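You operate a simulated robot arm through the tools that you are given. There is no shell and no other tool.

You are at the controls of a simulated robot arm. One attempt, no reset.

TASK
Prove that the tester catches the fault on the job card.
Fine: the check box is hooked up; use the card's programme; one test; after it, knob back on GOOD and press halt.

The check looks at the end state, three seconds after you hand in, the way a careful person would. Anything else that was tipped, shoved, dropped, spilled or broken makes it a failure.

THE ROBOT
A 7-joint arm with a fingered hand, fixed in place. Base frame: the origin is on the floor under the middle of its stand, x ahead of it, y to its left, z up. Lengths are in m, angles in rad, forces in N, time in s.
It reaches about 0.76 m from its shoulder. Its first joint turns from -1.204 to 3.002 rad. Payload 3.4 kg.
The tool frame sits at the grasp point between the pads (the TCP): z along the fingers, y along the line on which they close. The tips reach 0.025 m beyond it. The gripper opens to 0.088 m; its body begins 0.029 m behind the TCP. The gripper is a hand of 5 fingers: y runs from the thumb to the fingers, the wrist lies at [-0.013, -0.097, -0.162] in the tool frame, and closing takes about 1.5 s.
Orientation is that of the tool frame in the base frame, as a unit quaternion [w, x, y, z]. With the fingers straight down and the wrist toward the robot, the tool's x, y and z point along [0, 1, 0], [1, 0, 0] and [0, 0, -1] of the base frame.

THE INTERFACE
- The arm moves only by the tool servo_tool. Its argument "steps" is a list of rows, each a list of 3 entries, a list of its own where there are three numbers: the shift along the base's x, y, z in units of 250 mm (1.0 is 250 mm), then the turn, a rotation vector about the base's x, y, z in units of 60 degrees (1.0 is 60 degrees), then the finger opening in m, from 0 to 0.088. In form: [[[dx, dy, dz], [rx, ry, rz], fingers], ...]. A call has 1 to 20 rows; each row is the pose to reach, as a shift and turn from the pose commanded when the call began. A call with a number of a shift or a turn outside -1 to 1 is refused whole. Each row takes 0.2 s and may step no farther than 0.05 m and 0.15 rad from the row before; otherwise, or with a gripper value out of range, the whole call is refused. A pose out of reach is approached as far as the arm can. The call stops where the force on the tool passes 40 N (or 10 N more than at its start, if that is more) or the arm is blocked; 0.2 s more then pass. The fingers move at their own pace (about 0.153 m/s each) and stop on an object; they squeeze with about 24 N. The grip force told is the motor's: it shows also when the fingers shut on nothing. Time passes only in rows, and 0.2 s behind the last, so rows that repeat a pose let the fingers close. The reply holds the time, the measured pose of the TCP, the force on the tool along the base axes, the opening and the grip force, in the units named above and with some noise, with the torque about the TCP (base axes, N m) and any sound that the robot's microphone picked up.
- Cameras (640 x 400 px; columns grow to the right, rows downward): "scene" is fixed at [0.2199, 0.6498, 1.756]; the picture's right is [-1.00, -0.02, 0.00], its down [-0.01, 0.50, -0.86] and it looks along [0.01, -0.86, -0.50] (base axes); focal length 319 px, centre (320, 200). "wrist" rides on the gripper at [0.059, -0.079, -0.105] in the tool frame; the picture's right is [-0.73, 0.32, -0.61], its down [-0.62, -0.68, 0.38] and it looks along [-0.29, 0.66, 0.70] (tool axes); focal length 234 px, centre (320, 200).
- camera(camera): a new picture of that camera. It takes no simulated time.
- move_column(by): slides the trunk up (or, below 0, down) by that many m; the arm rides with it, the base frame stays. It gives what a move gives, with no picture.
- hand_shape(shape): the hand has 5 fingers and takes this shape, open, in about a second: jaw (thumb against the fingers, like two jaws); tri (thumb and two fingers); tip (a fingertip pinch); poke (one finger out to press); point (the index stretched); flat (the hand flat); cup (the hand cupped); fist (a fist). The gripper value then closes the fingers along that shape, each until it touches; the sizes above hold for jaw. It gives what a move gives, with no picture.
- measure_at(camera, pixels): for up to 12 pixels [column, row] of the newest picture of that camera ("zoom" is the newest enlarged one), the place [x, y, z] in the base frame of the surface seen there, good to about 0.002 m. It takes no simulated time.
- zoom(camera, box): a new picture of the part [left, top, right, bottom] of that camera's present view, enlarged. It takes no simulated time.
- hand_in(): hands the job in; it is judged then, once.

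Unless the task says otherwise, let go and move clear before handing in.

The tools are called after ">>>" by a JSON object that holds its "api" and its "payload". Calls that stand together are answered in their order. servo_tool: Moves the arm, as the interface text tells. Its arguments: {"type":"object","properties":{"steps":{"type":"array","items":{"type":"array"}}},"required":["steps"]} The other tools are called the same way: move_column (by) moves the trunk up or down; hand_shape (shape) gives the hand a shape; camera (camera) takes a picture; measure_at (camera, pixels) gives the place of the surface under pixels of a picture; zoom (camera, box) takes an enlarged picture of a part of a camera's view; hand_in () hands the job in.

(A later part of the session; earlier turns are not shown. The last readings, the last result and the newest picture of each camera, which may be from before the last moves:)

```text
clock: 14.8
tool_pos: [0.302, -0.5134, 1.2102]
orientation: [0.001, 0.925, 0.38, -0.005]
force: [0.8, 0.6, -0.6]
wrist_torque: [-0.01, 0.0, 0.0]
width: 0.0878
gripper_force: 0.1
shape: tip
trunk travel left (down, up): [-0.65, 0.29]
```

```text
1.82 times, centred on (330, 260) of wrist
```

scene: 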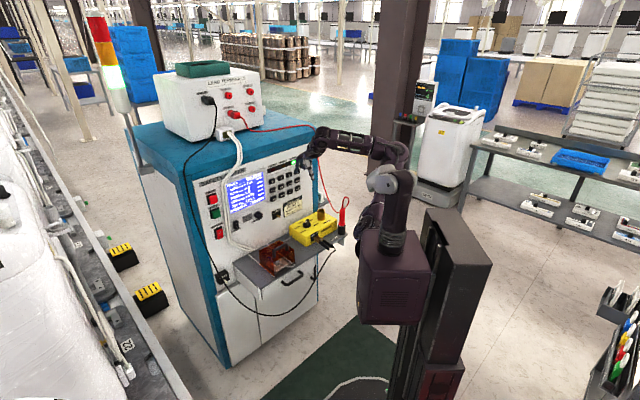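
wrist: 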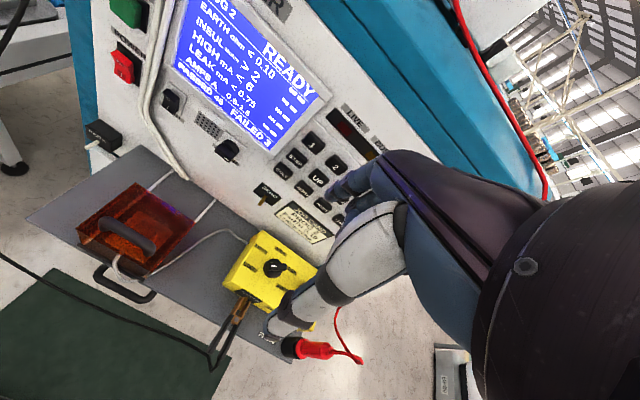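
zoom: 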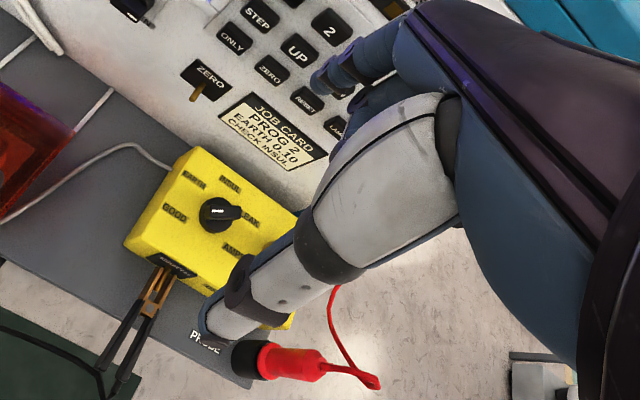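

The pinch straddles the TCP: index tip (0.337,-0.543,1.192), thumb tip (0.260,-0.475,1.190). I need to know how low the curled fingers hang, so I'll measure them along with the brass tube and knob.

>>> {"api": "measure_at", "payload": {"camera": "zoom", "pixels": [[360, 62], [330, 85], [345, 90], [318, 80], [218, 215], [243, 210], [208, 200], [255, 240], [160, 300]]}}

>>> {"api": "zoom", "payload": {"camera": "scene", "box": [283, 203, 347, 243]}}

>>> {"api": "measure_at", "payload": {"camera": "zoom", "pixels": [[345, 72], [420, 72], [383, 94], [380, 58], [380, 172], [220, 215], [213, 190], [245, 165], [262, 165], [240, 245], [200, 215], [275, 215]]}}

>>> {"api": "zoom", "payload": {"camera": "scene", "box": [300, 152, 322, 182]}}

>>> {"api": "measure_at", "payload": {"camera": "zoom", "pixels": [[240, 150], [270, 130], [200, 120], [300, 140], [230, 180], [250, 100]]}}

```text
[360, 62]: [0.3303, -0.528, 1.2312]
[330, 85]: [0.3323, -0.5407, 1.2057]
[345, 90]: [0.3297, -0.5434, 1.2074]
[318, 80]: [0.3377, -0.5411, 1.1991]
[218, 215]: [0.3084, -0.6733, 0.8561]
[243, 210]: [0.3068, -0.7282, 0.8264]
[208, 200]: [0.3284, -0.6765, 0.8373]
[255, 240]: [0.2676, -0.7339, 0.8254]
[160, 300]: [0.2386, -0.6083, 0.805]
```

```text
10.00 times, centred on (315, 223) of scene
```

zoom: 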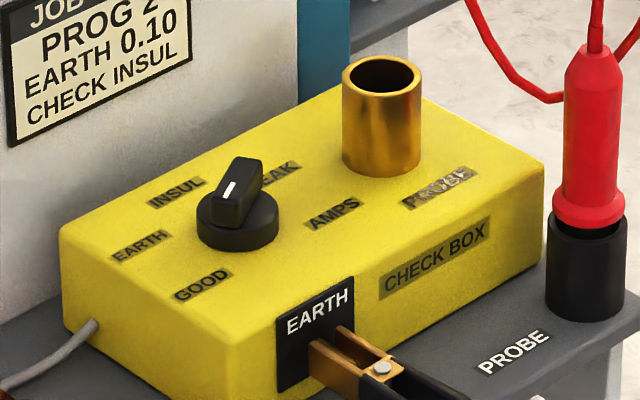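

```text
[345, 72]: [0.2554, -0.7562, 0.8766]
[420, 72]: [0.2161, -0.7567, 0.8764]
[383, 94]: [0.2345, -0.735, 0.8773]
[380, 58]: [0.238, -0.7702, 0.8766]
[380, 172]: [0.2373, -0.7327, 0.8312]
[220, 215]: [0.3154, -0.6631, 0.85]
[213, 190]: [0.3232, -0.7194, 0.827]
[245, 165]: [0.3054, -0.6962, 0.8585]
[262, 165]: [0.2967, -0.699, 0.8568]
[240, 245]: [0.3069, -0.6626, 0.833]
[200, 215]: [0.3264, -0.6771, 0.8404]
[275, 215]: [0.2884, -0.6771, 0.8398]
```

```text
13.33 times, centred on (311, 167) of scene
```

zoom: 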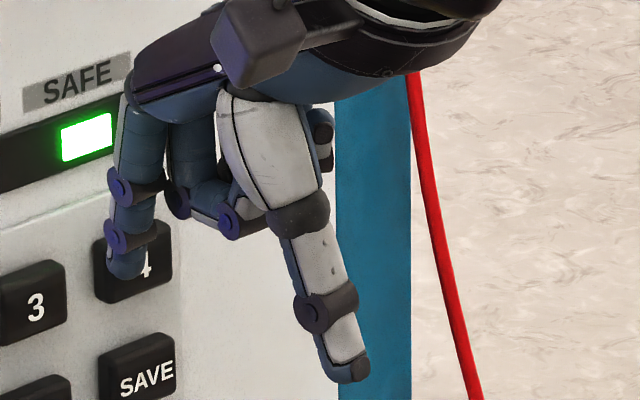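

```text
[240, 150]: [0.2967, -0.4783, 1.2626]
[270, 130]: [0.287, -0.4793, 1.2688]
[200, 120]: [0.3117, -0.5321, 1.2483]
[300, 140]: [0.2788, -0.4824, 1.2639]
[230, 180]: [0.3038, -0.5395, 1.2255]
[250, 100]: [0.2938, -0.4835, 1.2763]
```

The knob axis works out at about (0.307,-0.683) with its bar top at z≈0.859, and the tube top is at 0.877. I'll measure the label centres properly for the detent angles.

>>> {"api": "zoom", "payload": {"camera": "scene", "box": [283, 203, 347, 243]}}

>>> {"api": "measure_at", "payload": {"camera": "zoom", "pixels": [[203, 286], [141, 246], [176, 193], [280, 173], [333, 213], [437, 187], [229, 190], [238, 158], [222, 196], [250, 195], [240, 225], [70, 235]]}}

>>> {"api": "zoom", "payload": {"camera": "wrist", "box": [220, 220, 330, 310]}}

>>> {"api": "measure_at", "payload": {"camera": "zoom", "pixels": [[320, 215], [285, 215], [360, 215], [320, 245], [320, 195]]}}

```text
10.00 times, centred on (315, 223) of scene
```

zoom: 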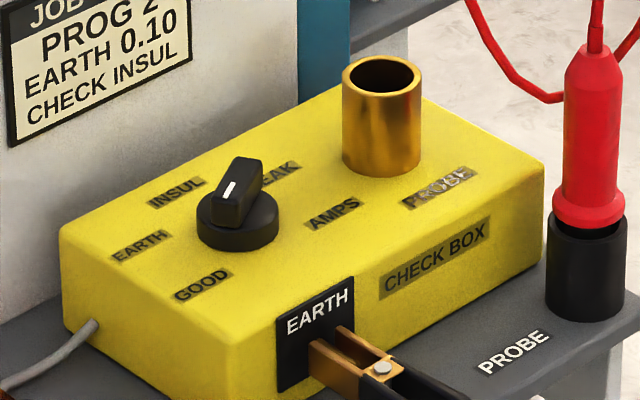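

```text
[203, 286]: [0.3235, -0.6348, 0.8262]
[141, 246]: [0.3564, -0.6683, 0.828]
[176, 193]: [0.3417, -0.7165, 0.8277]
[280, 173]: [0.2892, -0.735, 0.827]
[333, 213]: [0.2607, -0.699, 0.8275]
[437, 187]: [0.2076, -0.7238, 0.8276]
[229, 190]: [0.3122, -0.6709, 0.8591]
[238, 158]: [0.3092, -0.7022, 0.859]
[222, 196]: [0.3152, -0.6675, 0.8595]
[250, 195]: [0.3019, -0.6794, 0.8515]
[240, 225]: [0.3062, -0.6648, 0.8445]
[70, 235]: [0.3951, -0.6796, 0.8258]
```

```text
4.44 times, centred on (275, 265) of wrist
```

zoom: 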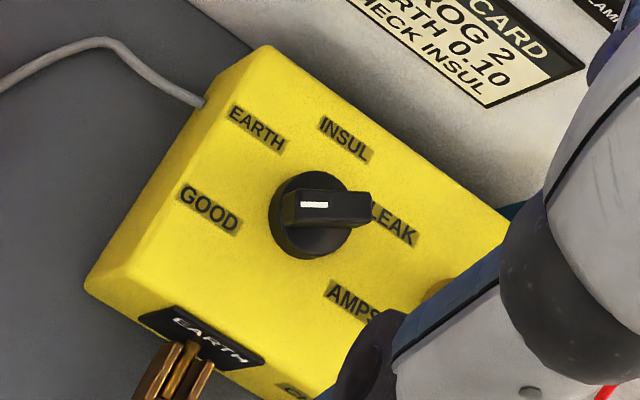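

```text
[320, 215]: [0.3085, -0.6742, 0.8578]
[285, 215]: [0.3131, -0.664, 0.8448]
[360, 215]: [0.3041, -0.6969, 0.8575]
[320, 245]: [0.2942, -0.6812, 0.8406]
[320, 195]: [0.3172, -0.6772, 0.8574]
```

Labels put GOOD at about 72°, EARTH 15°, INSUL −45° (60° steps), and the bar lies along about 75°. I'll yaw the pinch to −15° so it straddles the bar, then lower the trunk.

>>> {"api": "servo_tool", "payload": {"steps": [[[0, 0, 0], [0, 0, 0.125], 0.088], [[0, 0, 0], [0, 0, 0.25], 0.088], [[0, 0, 0], [0, 0, 0.375], 0.088], [[0, 0, 0], [0, 0, 0.5], 0.088], [[0, 0, 0], [0, 0, 0.5], 0.088]]}}

>>> {"api": "move_column", "payload": {"by": -0.25}}

>>> {"api": "camera", "payload": {"camera": "scene"}}

>>> {"api": "camera", "payload": {"camera": "wrist"}}

```text
clock: 15.9
tool_pos: [0.3028, -0.5138, 1.21]
orientation: [0.002, 0.795, 0.607, -0.005]
force: [0.5, -0.4, -0.5]
wrist_torque: [-0.01, 0.0, 0.01]
width: 0.088
gripper_force: 0.0
shape: tip
trunk travel left (down, up): [-0.65, 0.29]
```

```text
clock: 18.5
tool_pos: [0.3041, -0.5137, 0.9603]
orientation: [0.003, 0.795, 0.607, -0.004]
force: [0.1, -0.5, -0.3]
wrist_torque: [0.02, -0.01, -0.02]
width: 0.0876
gripper_force: 0.1
shape: tip
trunk travel left (down, up): [-0.4, 0.54]
```

```text
taken
```

scene: 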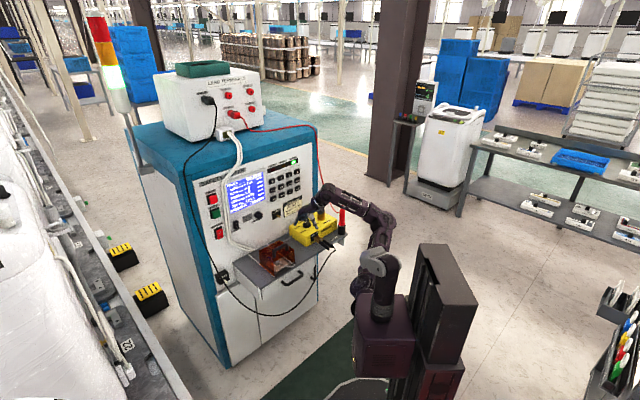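

```text
taken
```

wrist: 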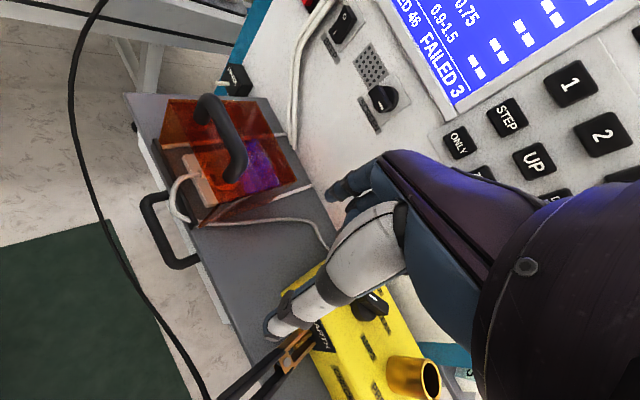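

The trunk is down and the TCP is at (0.304,-0.514,0.960). Before going over the check box I'll check the forearm's clearance to the probe at about (343,222).

>>> {"api": "zoom", "payload": {"camera": "scene", "box": [275, 165, 415, 275]}}

>>> {"api": "measure_at", "payload": {"camera": "zoom", "pixels": [[330, 195], [320, 225], [255, 120], [335, 130], [420, 150], [470, 210], [470, 360], [130, 220], [215, 265], [330, 260], [290, 110]]}}

```text
3.64 times, centred on (345, 220) of scene
```

zoom: 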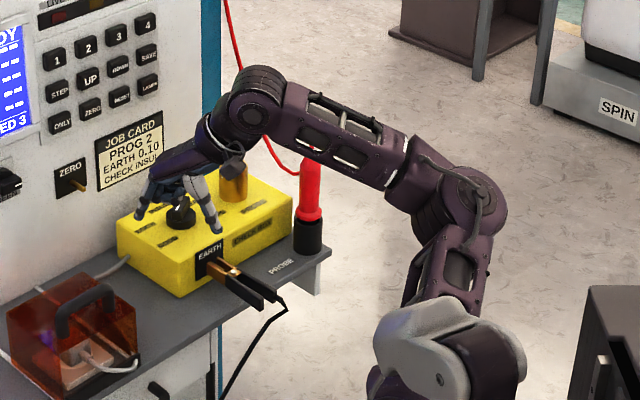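

```text
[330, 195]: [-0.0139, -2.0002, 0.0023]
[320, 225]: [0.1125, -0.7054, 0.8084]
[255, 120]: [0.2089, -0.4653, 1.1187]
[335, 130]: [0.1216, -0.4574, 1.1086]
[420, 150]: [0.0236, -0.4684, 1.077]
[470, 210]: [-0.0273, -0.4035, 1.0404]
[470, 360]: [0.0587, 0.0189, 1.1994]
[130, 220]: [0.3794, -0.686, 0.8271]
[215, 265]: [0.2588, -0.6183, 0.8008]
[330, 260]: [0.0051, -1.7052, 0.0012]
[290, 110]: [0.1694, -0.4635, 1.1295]
```

The forearm at z≈1.1 is clear of the probe, which tops out around 0.9 near (0.11,-0.71). I'll move over the knob at the current height, stopping above it to look.

>>> {"api": "servo_tool", "payload": {"steps": [[[0.0, -0.12, 0], [0, 0, 0], 0.088], [[0.0, -0.24, 0], [0, 0, 0], 0.088], [[0.005, -0.36, 0], [0, 0, 0], 0.088], [[0.01, -0.48, 0], [0, 0, 0], 0.088], [[0.012, -0.6, 0], [0, 0, 0], 0.088], [[0.012, -0.68, 0], [0, 0, 0], 0.088], [[0.012, -0.68, 0], [0, 0, 0], 0.088]]}}

>>> {"api": "zoom", "payload": {"camera": "scene", "box": [275, 165, 415, 275]}}

>>> {"api": "camera", "payload": {"camera": "wrist"}}

```text
clock: 20.1
tool_pos: [0.3058, -0.6832, 0.9607]
orientation: [0.004, 0.795, 0.606, -0.003]
force: [0.0, 0.2, -0.3]
wrist_torque: [0.03, -0.01, 0.02]
width: 0.088
gripper_force: 0.0
shape: tip
trunk travel left (down, up): [-0.4, 0.54]
```

```text
3.64 times, centred on (345, 220) of scene
```

zoom: 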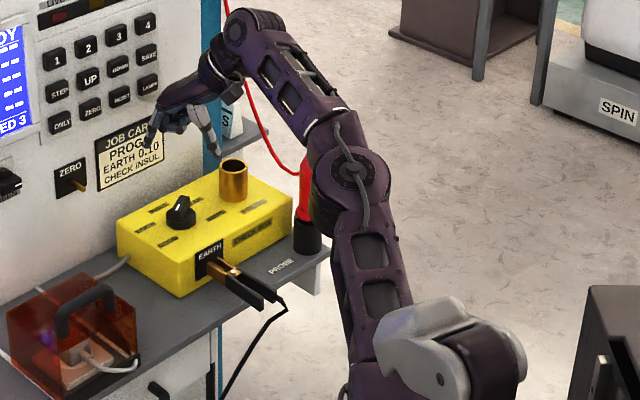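

```text
taken
```

wrist: 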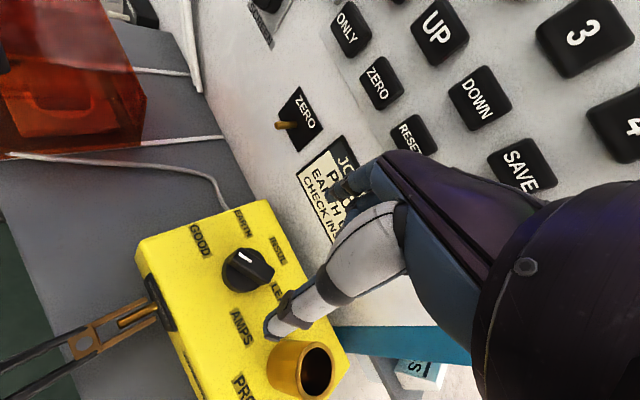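

The hand is directly over the knob with the arm in reach. I'll check the elbow-to-probe distance, then lower to TCP z≈0.90.

>>> {"api": "measure_at", "payload": {"camera": "zoom", "pixels": [[350, 175], [325, 215], [320, 195], [335, 150], [305, 190], [345, 215], [280, 85]]}}

>>> {"api": "servo_tool", "payload": {"steps": [[[0, 0, -0.08], [0, 0, 0], 0.088], [[0, 0, -0.16], [0, 0, 0], 0.06], [[0, 0, -0.24], [0, 0, 0], 0.05], [[0, 0, -0.24], [0, 0, 0], 0.05], [[0, 0, -0.24], [0, 0, 0], 0.05]]}}

>>> {"api": "zoom", "payload": {"camera": "scene", "box": [275, 185, 345, 235]}}

>>> {"api": "camera", "payload": {"camera": "wrist"}}

```text
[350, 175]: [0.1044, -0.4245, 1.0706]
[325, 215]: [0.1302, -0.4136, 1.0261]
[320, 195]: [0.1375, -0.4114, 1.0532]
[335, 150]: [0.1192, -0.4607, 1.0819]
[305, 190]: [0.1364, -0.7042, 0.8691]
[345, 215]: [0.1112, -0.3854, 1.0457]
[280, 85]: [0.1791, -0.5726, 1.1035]
```

```text
clock: 21.3
tool_pos: [0.3059, -0.683, 0.8989]
orientation: [0.002, 0.795, 0.607, -0.003]
force: [0.2, 0.1, -0.1]
wrist_torque: [-0.02, -0.04, -0.03]
width: 0.0504
gripper_force: 0.1
shape: tip
trunk travel left (down, up): [-0.4, 0.54]
```

```text
8.00 times, centred on (310, 210) of scene
```

zoom: 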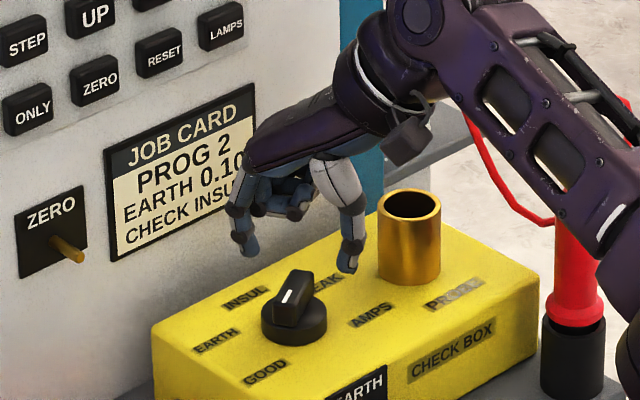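

```text
taken
```

wrist: 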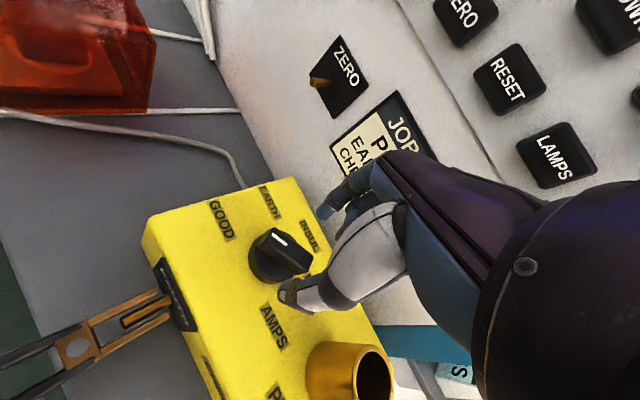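

The pinch is at z 0.899 with 0.05 m opening, and the knob bar sits between the tips in the pictures. I'll measure the tips against the bar before going lower.

>>> {"api": "measure_at", "payload": {"camera": "zoom", "pixels": [[250, 250], [246, 240], [348, 268], [345, 255], [290, 295], [300, 275], [278, 300], [296, 310], [265, 210], [290, 215]]}}

>>> {"api": "measure_at", "payload": {"camera": "wrist", "pixels": [[285, 292], [290, 298], [322, 212], [328, 208], [278, 240], [295, 255], [262, 250], [345, 215]]}}

>>> {"api": "zoom", "payload": {"camera": "wrist", "box": [220, 170, 380, 320]}}

```text
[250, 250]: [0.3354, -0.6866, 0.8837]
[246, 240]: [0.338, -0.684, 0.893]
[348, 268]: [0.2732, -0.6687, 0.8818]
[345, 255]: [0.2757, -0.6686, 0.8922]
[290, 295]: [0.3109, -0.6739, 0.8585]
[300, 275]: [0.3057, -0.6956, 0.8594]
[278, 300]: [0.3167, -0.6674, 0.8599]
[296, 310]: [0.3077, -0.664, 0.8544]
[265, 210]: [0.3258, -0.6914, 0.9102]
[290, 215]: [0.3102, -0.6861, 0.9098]
```

```text
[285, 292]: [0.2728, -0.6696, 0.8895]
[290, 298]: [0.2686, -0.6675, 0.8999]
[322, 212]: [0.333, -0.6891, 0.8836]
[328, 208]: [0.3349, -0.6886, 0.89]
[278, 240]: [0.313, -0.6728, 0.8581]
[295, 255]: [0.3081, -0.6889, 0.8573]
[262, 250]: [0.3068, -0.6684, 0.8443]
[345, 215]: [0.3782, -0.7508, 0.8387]
```

```text
2.67 times, centred on (300, 245) of wrist
```

zoom: 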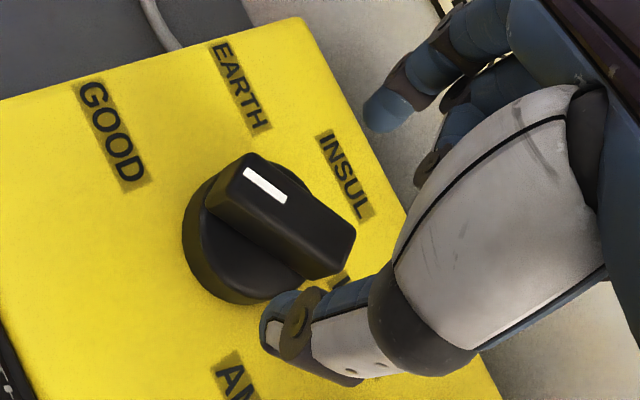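

The tips' lowest point is about 0.018 below the TCP, and the bar top is at 0.859 with its axis at about 76°. I'll go down 34 mm so the tips straddle the bar just above the disc, then close.

>>> {"api": "servo_tool", "payload": {"steps": [[[0.005, 0, -0.05], [0, 0, 0], 0.05], [[0.008, 0, -0.1], [0, 0, 0], 0.05], [[0.008, 0, -0.136], [0, 0, 0], 0.05], [[0.008, 0, -0.136], [0, 0, 0], 0.05]]}}

>>> {"api": "zoom", "payload": {"camera": "scene", "box": [275, 185, 345, 235]}}

>>> {"api": "zoom", "payload": {"camera": "wrist", "box": [220, 170, 380, 320]}}

```text
clock: 22.3
tool_pos: [0.308, -0.6838, 0.8652]
orientation: [0.001, 0.795, 0.607, -0.004]
force: [0.4, 0.1, -0.1]
wrist_torque: [-0.01, 0.01, -0.01]
width: 0.0503
gripper_force: 0.0
shape: tip
trunk travel left (down, up): [-0.4, 0.54]
```

```text
8.00 times, centred on (310, 210) of scene
```

zoom: 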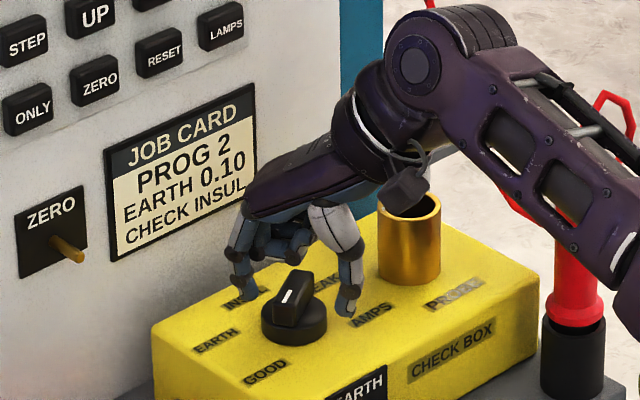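

```text
2.67 times, centred on (300, 245) of wrist
```

zoom: 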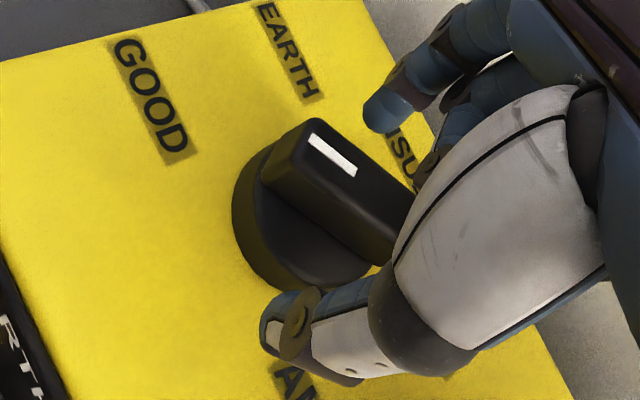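

The pinch straddles the bar with no contact. I'll close the fingers on it.

>>> {"api": "servo_tool", "payload": {"steps": [[[0, 0, 0], [0, 0, 0], 0.03], [[0, 0, 0], [0, 0, 0], 0.02], [[0, 0, 0], [0, 0, 0], 0.01], [[0, 0, 0], [0, 0, 0], 0.0], [[0, 0, 0], [0, 0, 0], 0.0], [[0, 0, 0], [0, 0, 0], 0.0]]}}

>>> {"api": "zoom", "payload": {"camera": "scene", "box": [275, 185, 345, 235]}}

>>> {"api": "zoom", "payload": {"camera": "wrist", "box": [220, 170, 380, 320]}}

```text
clock: 23.7
tool_pos: [0.3081, -0.6837, 0.8664]
orientation: [0.002, 0.795, 0.607, -0.004]
force: [1.8, 0.1, 0.4]
wrist_torque: [0.0, -0.08, -0.02]
width: 0.01
gripper_force: 24.1
shape: tip
trunk travel left (down, up): [-0.4, 0.54]
```

```text
8.00 times, centred on (310, 210) of scene
```

zoom: 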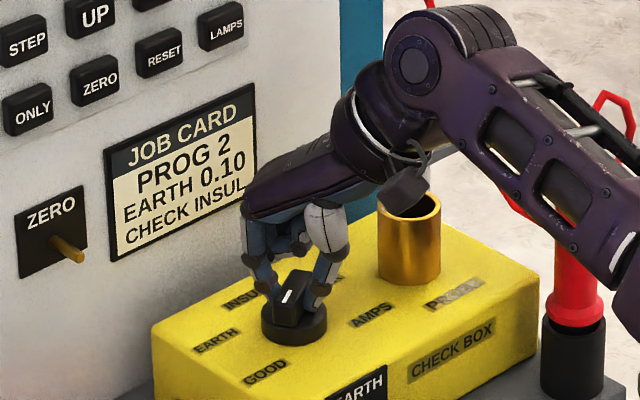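

```text
2.67 times, centred on (300, 245) of wrist
```

zoom: 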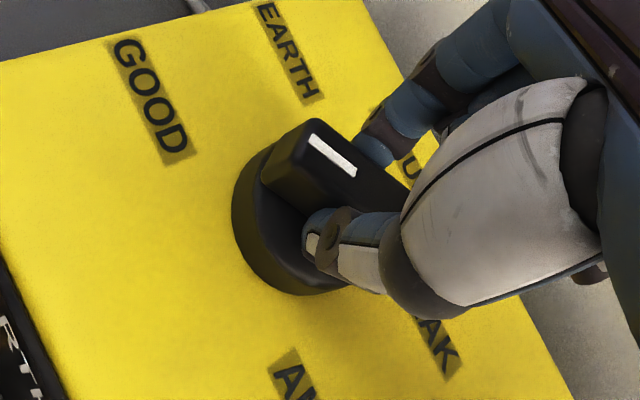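

The bar is gripped (width 0.010, 24 N) and the knob has not moved. I'll turn 60° clockwise about the vertical in small rows.

>>> {"api": "servo_tool", "payload": {"steps": [[[0, 0, 0], [0, 0, -0.125], 0.0], [[0, 0, 0], [0, 0, -0.25], 0.0], [[0, 0, 0], [0, 0, -0.375], 0.0], [[0, 0, 0], [0, 0, -0.5], 0.0], [[0, 0, 0], [0, 0, -0.625], 0.0], [[0, 0, 0], [0, 0, -0.75], 0.0], [[0, 0, 0], [0, 0, -0.875], 0.0], [[0, 0, 0], [0, 0, -1.0], 0.0]]}}

>>> {"api": "zoom", "payload": {"camera": "scene", "box": [275, 185, 345, 235]}}

>>> {"api": "camera", "payload": {"camera": "wrist"}}

```text
clock: 25.5
tool_pos: [0.3082, -0.6826, 0.8656]
orientation: [0.0, 0.992, 0.127, -0.005]
force: [8.1, 1.8, 0.2]
wrist_torque: [-0.04, -0.18, 0.04]
width: 0.0098
gripper_force: 24.4
shape: tip
trunk travel left (down, up): [-0.4, 0.54]
```

```text
8.00 times, centred on (310, 210) of scene
```

zoom: 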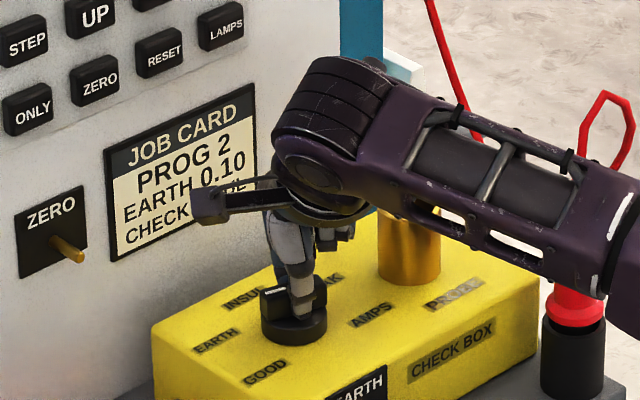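

```text
taken
```

wrist: 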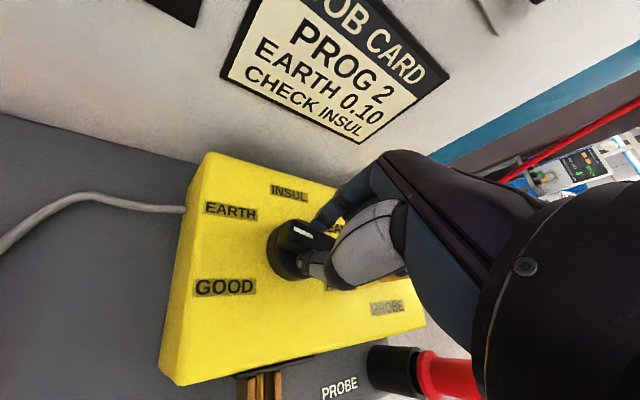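

The knob followed the grip (no slip, width 0.0098) and its mark is now near EARTH, with about 8 N of side load along +x. I'll continue another 60° toward INSUL with a slight +x shift to relieve that load.

>>> {"api": "servo_tool", "payload": {"steps": [[[0.004, 0, 0], [0, 0, -0.125], 0.0], [[0.008, 0, 0], [0, 0, -0.25], 0.0], [[0.008, 0, 0], [0, 0, -0.375], 0.0], [[0.008, 0, 0], [0, 0, -0.5], 0.0], [[0.008, 0, 0], [0, 0, -0.625], 0.0], [[0.008, 0, 0], [0, 0, -0.75], 0.0], [[0.008, 0, 0], [0, 0, -0.875], 0.0], [[0.008, 0, 0], [0, 0, -1.0], 0.0]]}}

>>> {"api": "zoom", "payload": {"camera": "scene", "box": [275, 185, 345, 235]}}

>>> {"api": "camera", "payload": {"camera": "wrist"}}

```text
clock: 27.3
tool_pos: [0.3094, -0.6843, 0.8662]
orientation: [-0.003, 0.922, -0.386, -0.004]
force: [1.3, -0.1, -1.9]
wrist_torque: [-0.04, -0.03, 0.01]
width: 0.0096
gripper_force: 23.8
shape: tip
trunk travel left (down, up): [-0.4, 0.54]
```

```text
8.00 times, centred on (310, 210) of scene
```

zoom: 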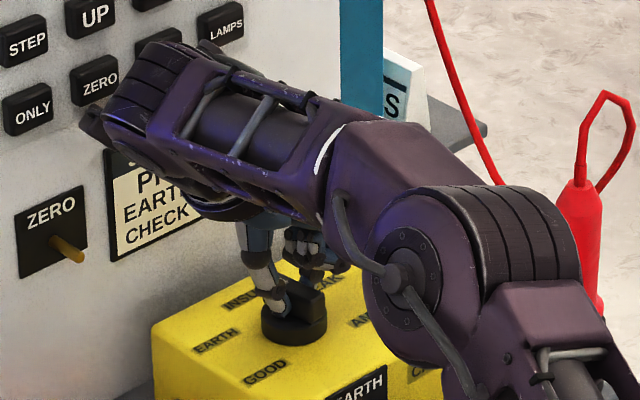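

```text
taken
```

wrist: 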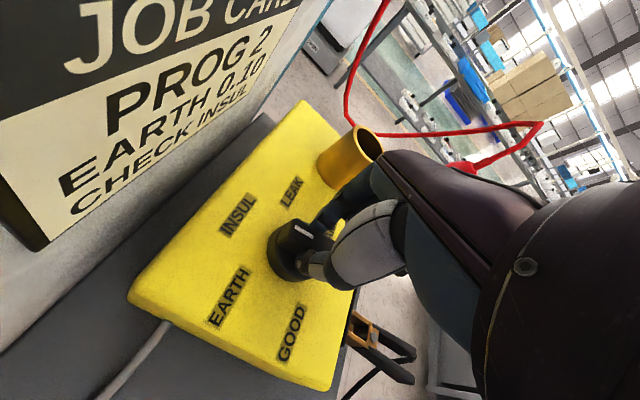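

Total turn is 120° with the side load now about 1 N. I'll zoom in to verify which label the mark points at.

>>> {"api": "zoom", "payload": {"camera": "wrist", "box": [200, 170, 360, 310]}}

>>> {"api": "measure_at", "payload": {"camera": "zoom", "pixels": [[270, 165], [290, 170], [310, 165], [260, 175], [285, 160]]}}

>>> {"api": "zoom", "payload": {"camera": "scene", "box": [295, 205, 325, 235]}}

```text
2.86 times, centred on (280, 240) of wrist
```

zoom: 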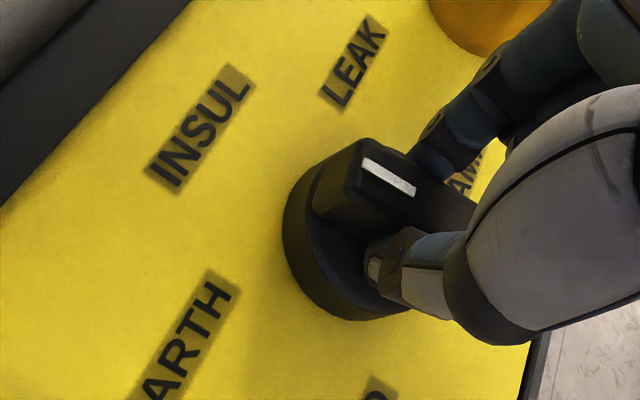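

```text
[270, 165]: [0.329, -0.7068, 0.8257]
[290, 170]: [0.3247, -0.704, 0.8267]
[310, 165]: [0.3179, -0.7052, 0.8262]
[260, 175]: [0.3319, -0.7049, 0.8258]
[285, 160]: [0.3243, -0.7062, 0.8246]
```

```text
13.33 times, centred on (310, 220) of scene
```

zoom: 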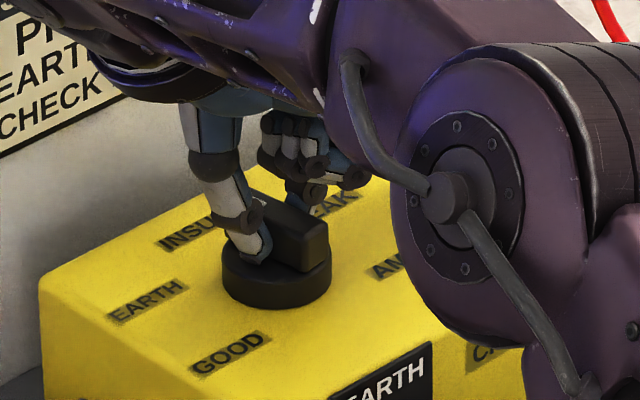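

The mark appears aligned to INSUL. I'll open the fingers, rise straight up, and check where the knob settles.

>>> {"api": "servo_tool", "payload": {"steps": [[[0, 0, 0], [0, 0, 0], 0.02], [[0, 0, 0], [0, 0, 0], 0.045], [[0, 0, 0], [0, 0, 0], 0.045], [[0, 0, 0.08], [0, 0, 0], 0.045], [[0, 0, 0.2], [0, 0, 0], 0.045], [[0, 0, 0.35], [0, 0, 0], 0.045], [[0, 0, 0.35], [0, 0, 0], 0.045]]}}

>>> {"api": "camera", "payload": {"camera": "wrist"}}

>>> {"api": "zoom", "payload": {"camera": "scene", "box": [275, 185, 345, 235]}}

```text
clock: 28.9
tool_pos: [0.3011, -0.6736, 0.9463]
orientation: [-0.001, 0.924, -0.384, -0.004]
force: [-0.4, 0.5, -0.2]
wrist_torque: [-0.01, -0.02, 0.01]
width: 0.0444
gripper_force: 0.1
shape: tip
out of reach, approached as far as the arm can: row 6, 7
trunk travel left (down, up): [-0.4, 0.54]
```

```text
taken
```

wrist: 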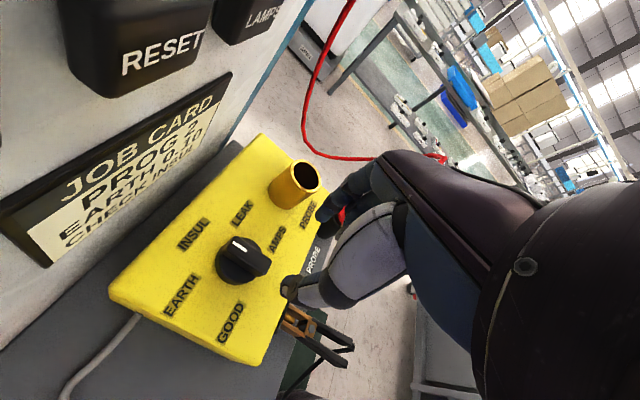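

```text
8.00 times, centred on (310, 210) of scene
```

zoom: 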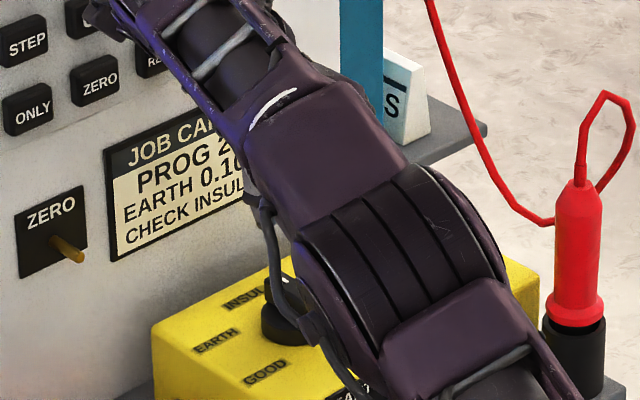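

The knob mark at wrist (238,245) now points toward INSUL. The wrist is close to the panel keys, so I'll move away from the panel while yawing back.

>>> {"api": "servo_tool", "payload": {"steps": [[[-0.04, 0.06, 0], [0, 0, 0.1], 0.045], [[-0.06, 0.15, 0], [0, 0, 0.22], 0.045], [[-0.06, 0.27, 0], [0, 0, 0.34], 0.045], [[-0.05, 0.4, 0.02], [0, 0, 0.46], 0.045], [[-0.04, 0.53, 0.04], [0, 0, 0.58], 0.045], [[-0.02, 0.66, 0.05], [0, 0, 0.7], 0.045], [[0, 0.7, 0.05], [0, 0, 0.8], 0.045], [[0, 0.7, 0.05], [0, 0, 0.8], 0.045]]}}

>>> {"api": "camera", "payload": {"camera": "scene"}}

>>> {"api": "camera", "payload": {"camera": "wrist"}}

>>> {"api": "zoom", "payload": {"camera": "scene", "box": [275, 195, 345, 245]}}

>>> {"api": "zoom", "payload": {"camera": "scene", "box": [195, 160, 305, 230]}}

```text
clock: 30.7
tool_pos: [0.3001, -0.4978, 0.9573]
orientation: [-0.001, 1.0, 0.024, -0.005]
force: [-0.3, 0.6, 0.1]
wrist_torque: [0.0, 0.03, 0.01]
width: 0.0444
gripper_force: 0.0
shape: tip
trunk travel left (down, up): [-0.4, 0.54]
```

```text
taken
```

scene: 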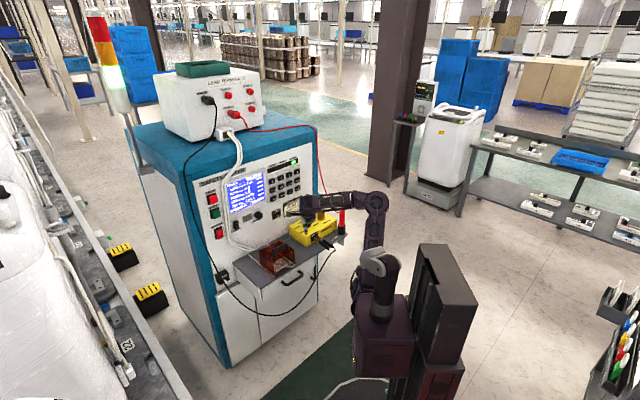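

```text
taken
```

wrist: 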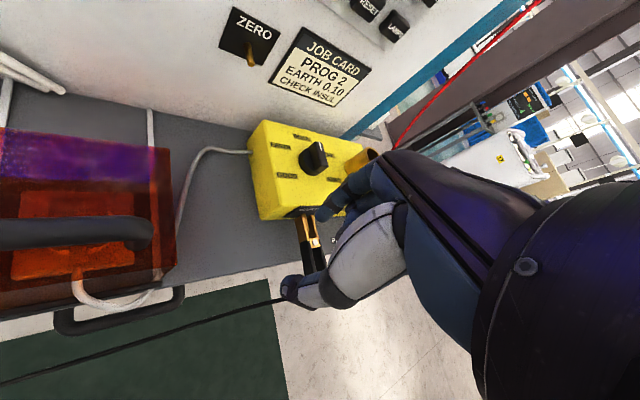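

```text
8.00 times, centred on (310, 220) of scene
```

zoom: 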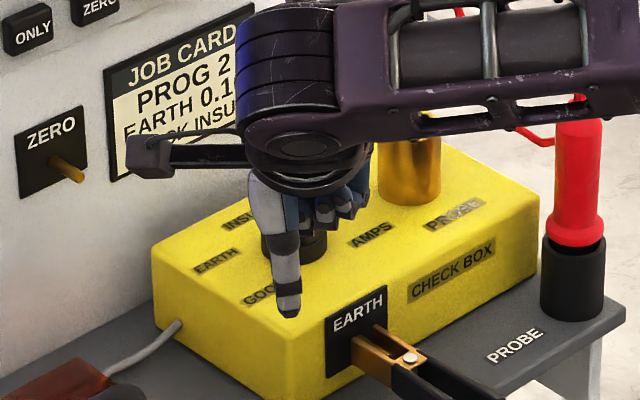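

```text
5.71 times, centred on (250, 195) of scene
```

zoom: 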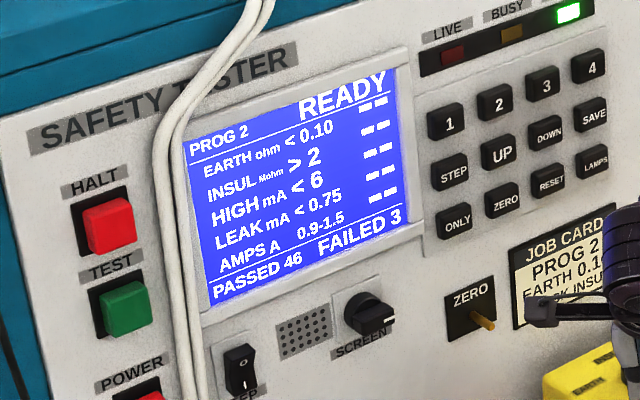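

The screen is still PROG 2 READY. I'll zoom the wrist view on the knob near (313,157) to check where it points, and raise the trunk to reopen the scene view.

>>> {"api": "zoom", "payload": {"camera": "wrist", "box": [240, 110, 370, 220]}}

>>> {"api": "measure_at", "payload": {"camera": "zoom", "pixels": [[380, 170], [365, 175], [390, 160], [345, 185], [370, 200], [385, 150]]}}

>>> {"api": "move_column", "payload": {"by": 0.25}}

>>> {"api": "zoom", "payload": {"camera": "scene", "box": [283, 203, 347, 243]}}

>>> {"api": "camera", "payload": {"camera": "wrist"}}

```text
3.64 times, centred on (305, 165) of wrist
```

zoom: 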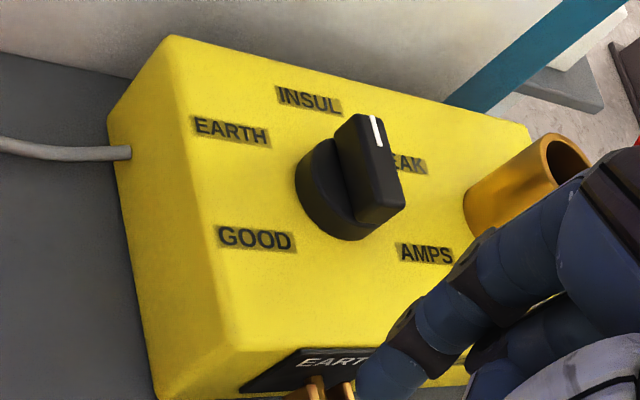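

```text
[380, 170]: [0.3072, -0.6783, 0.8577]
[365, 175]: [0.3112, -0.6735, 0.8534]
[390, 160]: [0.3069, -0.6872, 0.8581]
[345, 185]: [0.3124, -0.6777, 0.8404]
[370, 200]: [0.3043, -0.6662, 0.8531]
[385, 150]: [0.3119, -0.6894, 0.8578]
```

```text
clock: 33.3
tool_pos: [0.299, -0.4975, 1.2067]
orientation: [0.0, 1.0, 0.024, -0.004]
force: [0.5, 0.3, 0.1]
wrist_torque: [-0.05, -0.01, -0.01]
width: 0.0445
gripper_force: 0.1
shape: tip
trunk travel left (down, up): [-0.65, 0.29]
```

```text
10.00 times, centred on (315, 223) of scene
```

zoom: 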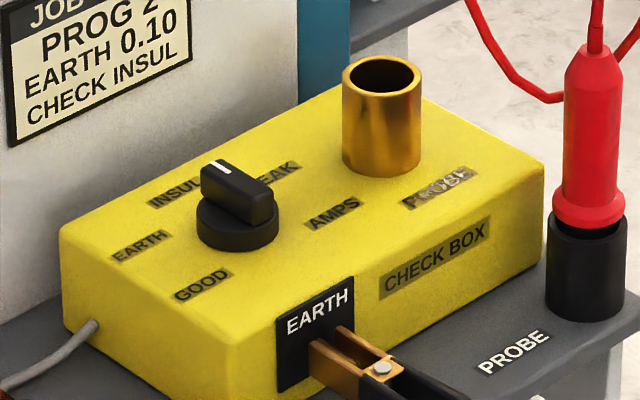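

```text
taken
```

wrist: 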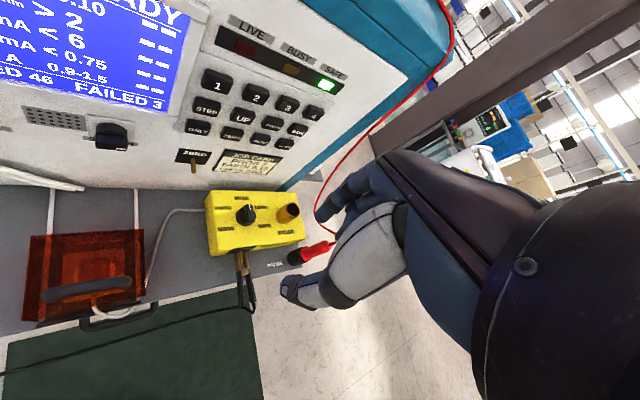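

In the scene zoom the mark at (220,167) is at the panel-side end of the bar. I'll measure the bar's direction to confirm it's at the INSUL detent.

>>> {"api": "zoom", "payload": {"camera": "scene", "box": [296, 213, 320, 229]}}

>>> {"api": "measure_at", "payload": {"camera": "zoom", "pixels": [[245, 110], [265, 125], [285, 140], [310, 155], [340, 165], [330, 185], [230, 110], [360, 170]]}}

>>> {"api": "zoom", "payload": {"camera": "wrist", "box": [195, 180, 315, 255]}}

```text
16.00 times, centred on (308, 221) of scene
```

zoom: 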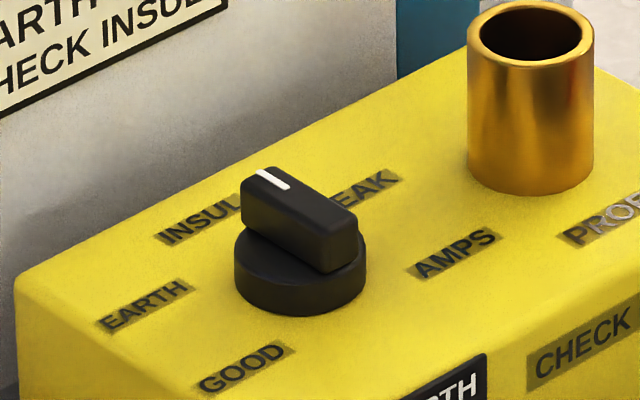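

```text
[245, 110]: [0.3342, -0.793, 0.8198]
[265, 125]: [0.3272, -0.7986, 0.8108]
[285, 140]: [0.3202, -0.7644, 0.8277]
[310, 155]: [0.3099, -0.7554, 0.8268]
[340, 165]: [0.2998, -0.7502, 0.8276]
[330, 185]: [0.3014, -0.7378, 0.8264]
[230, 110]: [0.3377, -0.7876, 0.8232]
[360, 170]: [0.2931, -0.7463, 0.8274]
```

```text
5.33 times, centred on (255, 218) of wrist
```

zoom: 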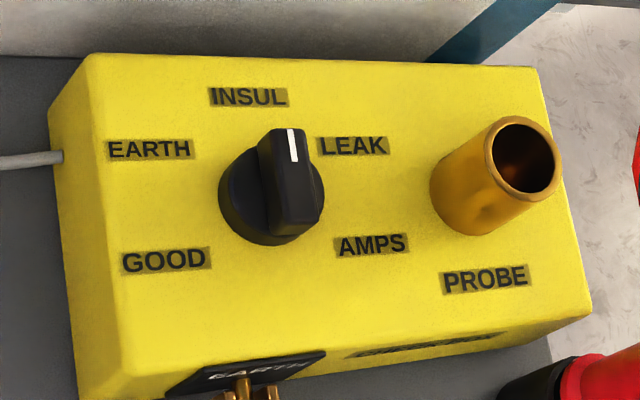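

In this view INSUL is straight up from the knob centre and the mark points straight up, so the knob is on INSUL. I'll do a numeric check of the bar's azimuth.

>>> {"api": "zoom", "payload": {"camera": "scene", "box": [296, 213, 320, 229]}}

>>> {"api": "measure_at", "payload": {"camera": "zoom", "pixels": [[262, 173], [285, 187], [310, 195], [335, 207], [250, 180], [320, 215], [235, 265], [365, 265], [300, 310]]}}

```text
16.00 times, centred on (308, 221) of scene
```

zoom: 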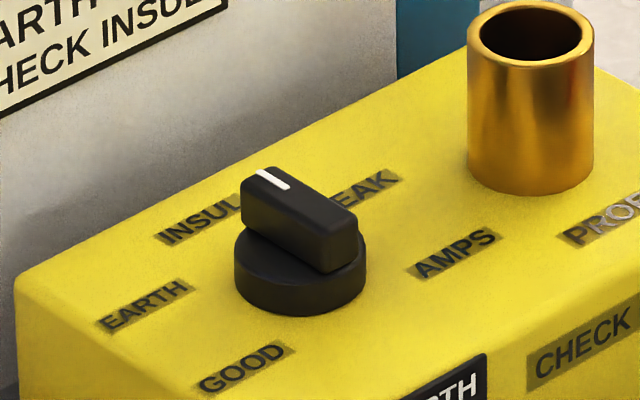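

```text
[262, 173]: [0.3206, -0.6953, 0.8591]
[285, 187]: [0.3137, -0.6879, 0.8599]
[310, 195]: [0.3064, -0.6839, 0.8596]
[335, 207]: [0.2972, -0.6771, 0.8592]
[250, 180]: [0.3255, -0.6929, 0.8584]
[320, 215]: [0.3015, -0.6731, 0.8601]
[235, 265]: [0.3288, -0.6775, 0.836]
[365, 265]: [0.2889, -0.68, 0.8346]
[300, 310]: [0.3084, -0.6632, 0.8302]
```

The bar runs at about −40°, so INSUL is confirmed. Next I'll switch to poke, yaw back to face the panel, and move left toward TEST while staying well off the panel.

>>> {"api": "hand_shape", "payload": {"shape": "poke"}}

>>> {"api": "servo_tool", "payload": {"steps": [[[0.05, 0.08, 0], [0, 0, 0.117], 0.088], [[0.12, 0.16, 0], [0, 0, 0.233], 0.088], [[0.2, 0.24, 0], [0, 0, 0.35], 0.088], [[0.28, 0.32, 0], [0, 0, 0.467], 0.088], [[0.36, 0.4, 0], [0, 0, 0.583], 0.088], [[0.44, 0.44, 0], [0, 0, 0.7], 0.088], [[0.44, 0.44, 0], [0, 0, 0.7], 0.088]]}}

>>> {"api": "camera", "payload": {"camera": "scene"}}

```text
clock: 34.2
tool_pos: [0.3015, -0.4974, 1.2076]
orientation: [0.0, 1.0, 0.023, -0.004]
force: [-0.3, 0.0, 0.7]
wrist_torque: [0.02, -0.01, -0.02]
width: 0.0
gripper_force: 0.0
shape: poke
trunk travel left (down, up): [-0.65, 0.29]
```

```text
clock: 35.8
tool_pos: [0.4105, -0.3868, 1.2061]
orientation: [0.001, 0.925, 0.381, -0.004]
force: [0.5, 1.0, 0.4]
wrist_torque: [0.0, -0.02, -0.02]
width: 0.0
gripper_force: 0.1
shape: poke
trunk travel left (down, up): [-0.65, 0.29]
```

```text
taken
```

scene: 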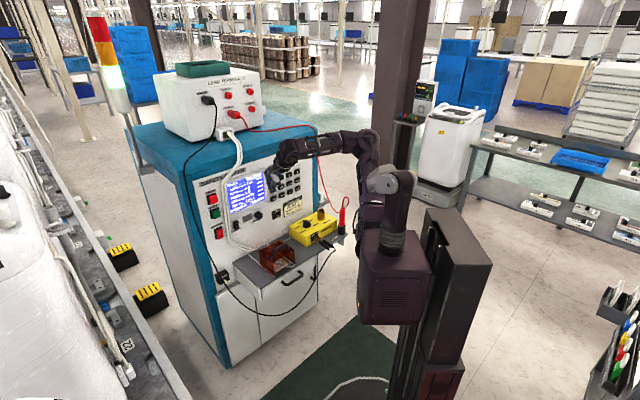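

The hand faces the panel again. I'll pitch the finger up while sliding left to a spot well in front of TEST.

>>> {"api": "servo_tool", "payload": {"steps": [[[0.045, 0.045, 0], [-0.083, -0.083, 0], 0.088], [[0.09, 0.09, 0], [-0.166, -0.166, 0], 0.088], [[0.135, 0.135, -0.02], [-0.249, -0.249, 0], 0.088], [[0.18, 0.18, -0.04], [-0.332, -0.332, 0], 0.088], [[0.23, 0.22, -0.08], [-0.415, -0.415, 0], 0.088], [[0.28, 0.27, -0.12], [-0.498, -0.498, 0], 0.088], [[0.32, 0.31, -0.16], [-0.581, -0.581, 0], 0.088], [[0.36, 0.35, -0.2], [-0.66, -0.66, 0], 0.088], [[0.36, 0.35, -0.2], [-0.66, -0.66, 0], 0.088]]}}

>>> {"api": "camera", "payload": {"camera": "scene"}}

>>> {"api": "camera", "payload": {"camera": "wrist"}}

```text
clock: 37.8
tool_pos: [0.5291, -0.3788, 1.2072]
orientation: [0.434, 0.818, 0.335, 0.176]
force: [0.0, -0.8, -0.5]
wrist_torque: [-0.01, -0.01, 0.02]
width: 0.0001
gripper_force: 0.1
shape: poke
out of reach, approached as far as the arm can: row 6, 7, 8, 9
trunk travel left (down, up): [-0.65, 0.29]
```

```text
taken
```

scene: 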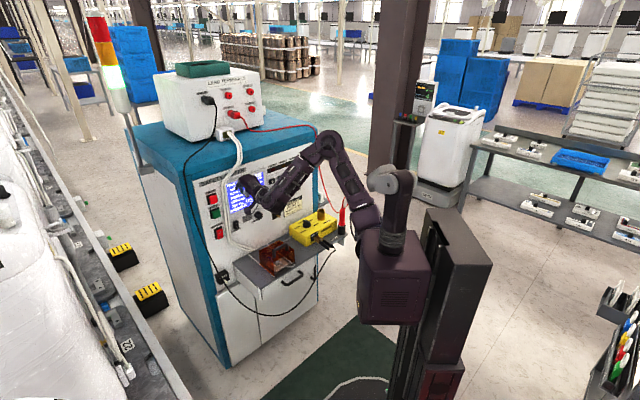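

```text
taken
```

wrist: 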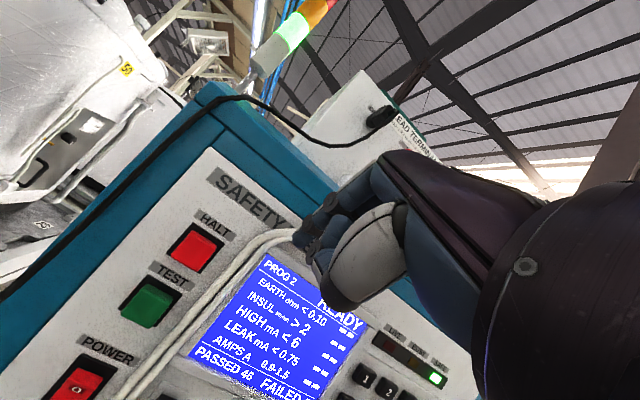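

The arm ran into its folding limit and stopped at (0.529,-0.379,1.207), which is still clear of the panel. Lowering the trunk keeps this arm posture and brings the finger down to button height.

>>> {"api": "move_column", "payload": {"by": -0.12}}

>>> {"api": "servo_tool", "payload": {"steps": [[[0.05, 0.05, 0], [0, 0, 0], 0.088], [[0.1, 0.1, 0], [0, 0, 0], 0.088], [[0.1, 0.1, 0], [0, 0, 0], 0.088]]}}

>>> {"api": "camera", "payload": {"camera": "scene"}}

>>> {"api": "camera", "payload": {"camera": "wrist"}}

```text
clock: 39.3
tool_pos: [0.5292, -0.3789, 1.0851]
orientation: [0.432, 0.818, 0.336, 0.177]
force: [0.2, 0.1, 0.1]
wrist_torque: [0.01, 0.0, -0.03]
width: 0.0002
gripper_force: 0.1
shape: poke
trunk travel left (down, up): [-0.53, 0.41]
```

```text
clock: 40.1
tool_pos: [0.5594, -0.3616, 1.0913]
orientation: [0.431, 0.818, 0.337, 0.176]
force: [0.1, 0.1, -0.7]
wrist_torque: [-0.03, -0.04, -0.03]
width: 0.0
gripper_force: 0.1
shape: poke
out of reach, approached as far as the arm can: row 1, 2, 3
trunk travel left (down, up): [-0.53, 0.41]
```

```text
taken
```

scene: 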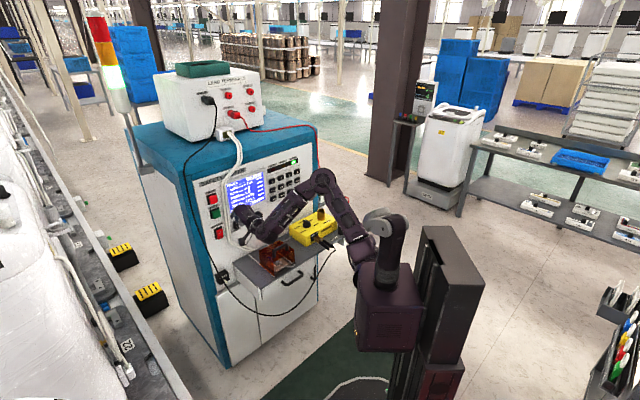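

```text
taken
```

wrist: 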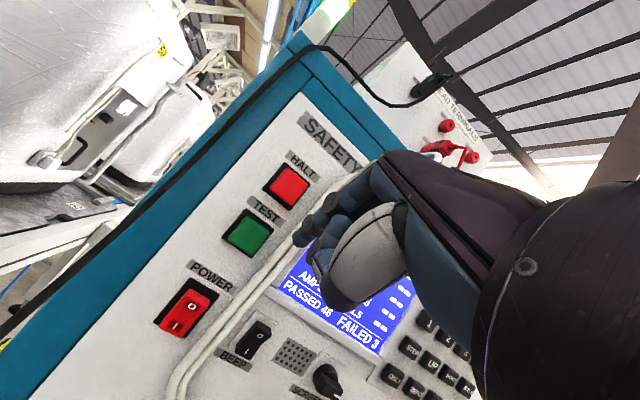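

The finger is near (0.57,-0.37), between TEST and the cables and about 10 cm off the panel. I'll move forward and down to hover in front of TEST at (0.660,-0.439,1.053).

>>> {"api": "servo_tool", "payload": {"steps": [[[0.06, -0.03, -0.03], [0, 0, 0], 0.088], [[0.11, -0.07, -0.07], [0, 0, 0], 0.088], [[0.164, -0.119, -0.105], [0, 0, 0], 0.088], [[0.164, -0.119, -0.105], [0, 0, 0], 0.088]]}}

>>> {"api": "camera", "payload": {"camera": "wrist"}}

>>> {"api": "zoom", "payload": {"camera": "scene", "box": [190, 170, 290, 250]}}

```text
clock: 41.1
tool_pos: [0.6, -0.3936, 1.0646]
orientation: [0.433, 0.818, 0.336, 0.177]
force: [0.4, 0.8, -0.2]
wrist_torque: [0.01, 0.03, 0.03]
width: 0.0001
gripper_force: 0.0
shape: poke
trunk travel left (down, up): [-0.53, 0.41]
```

```text
taken
```

wrist: 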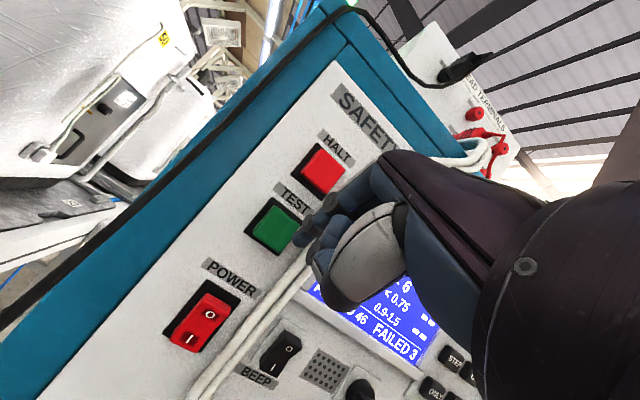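

```text
5.00 times, centred on (240, 210) of scene
```

zoom: 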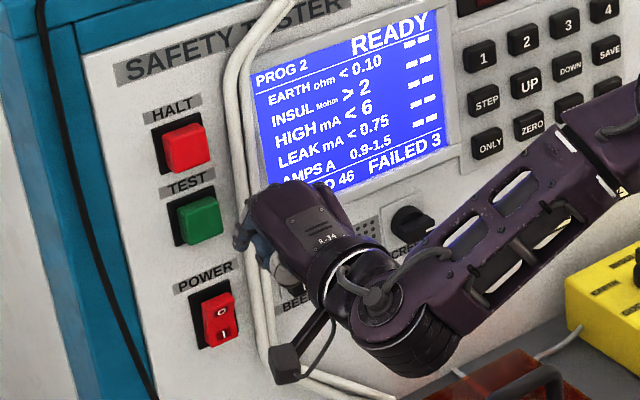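

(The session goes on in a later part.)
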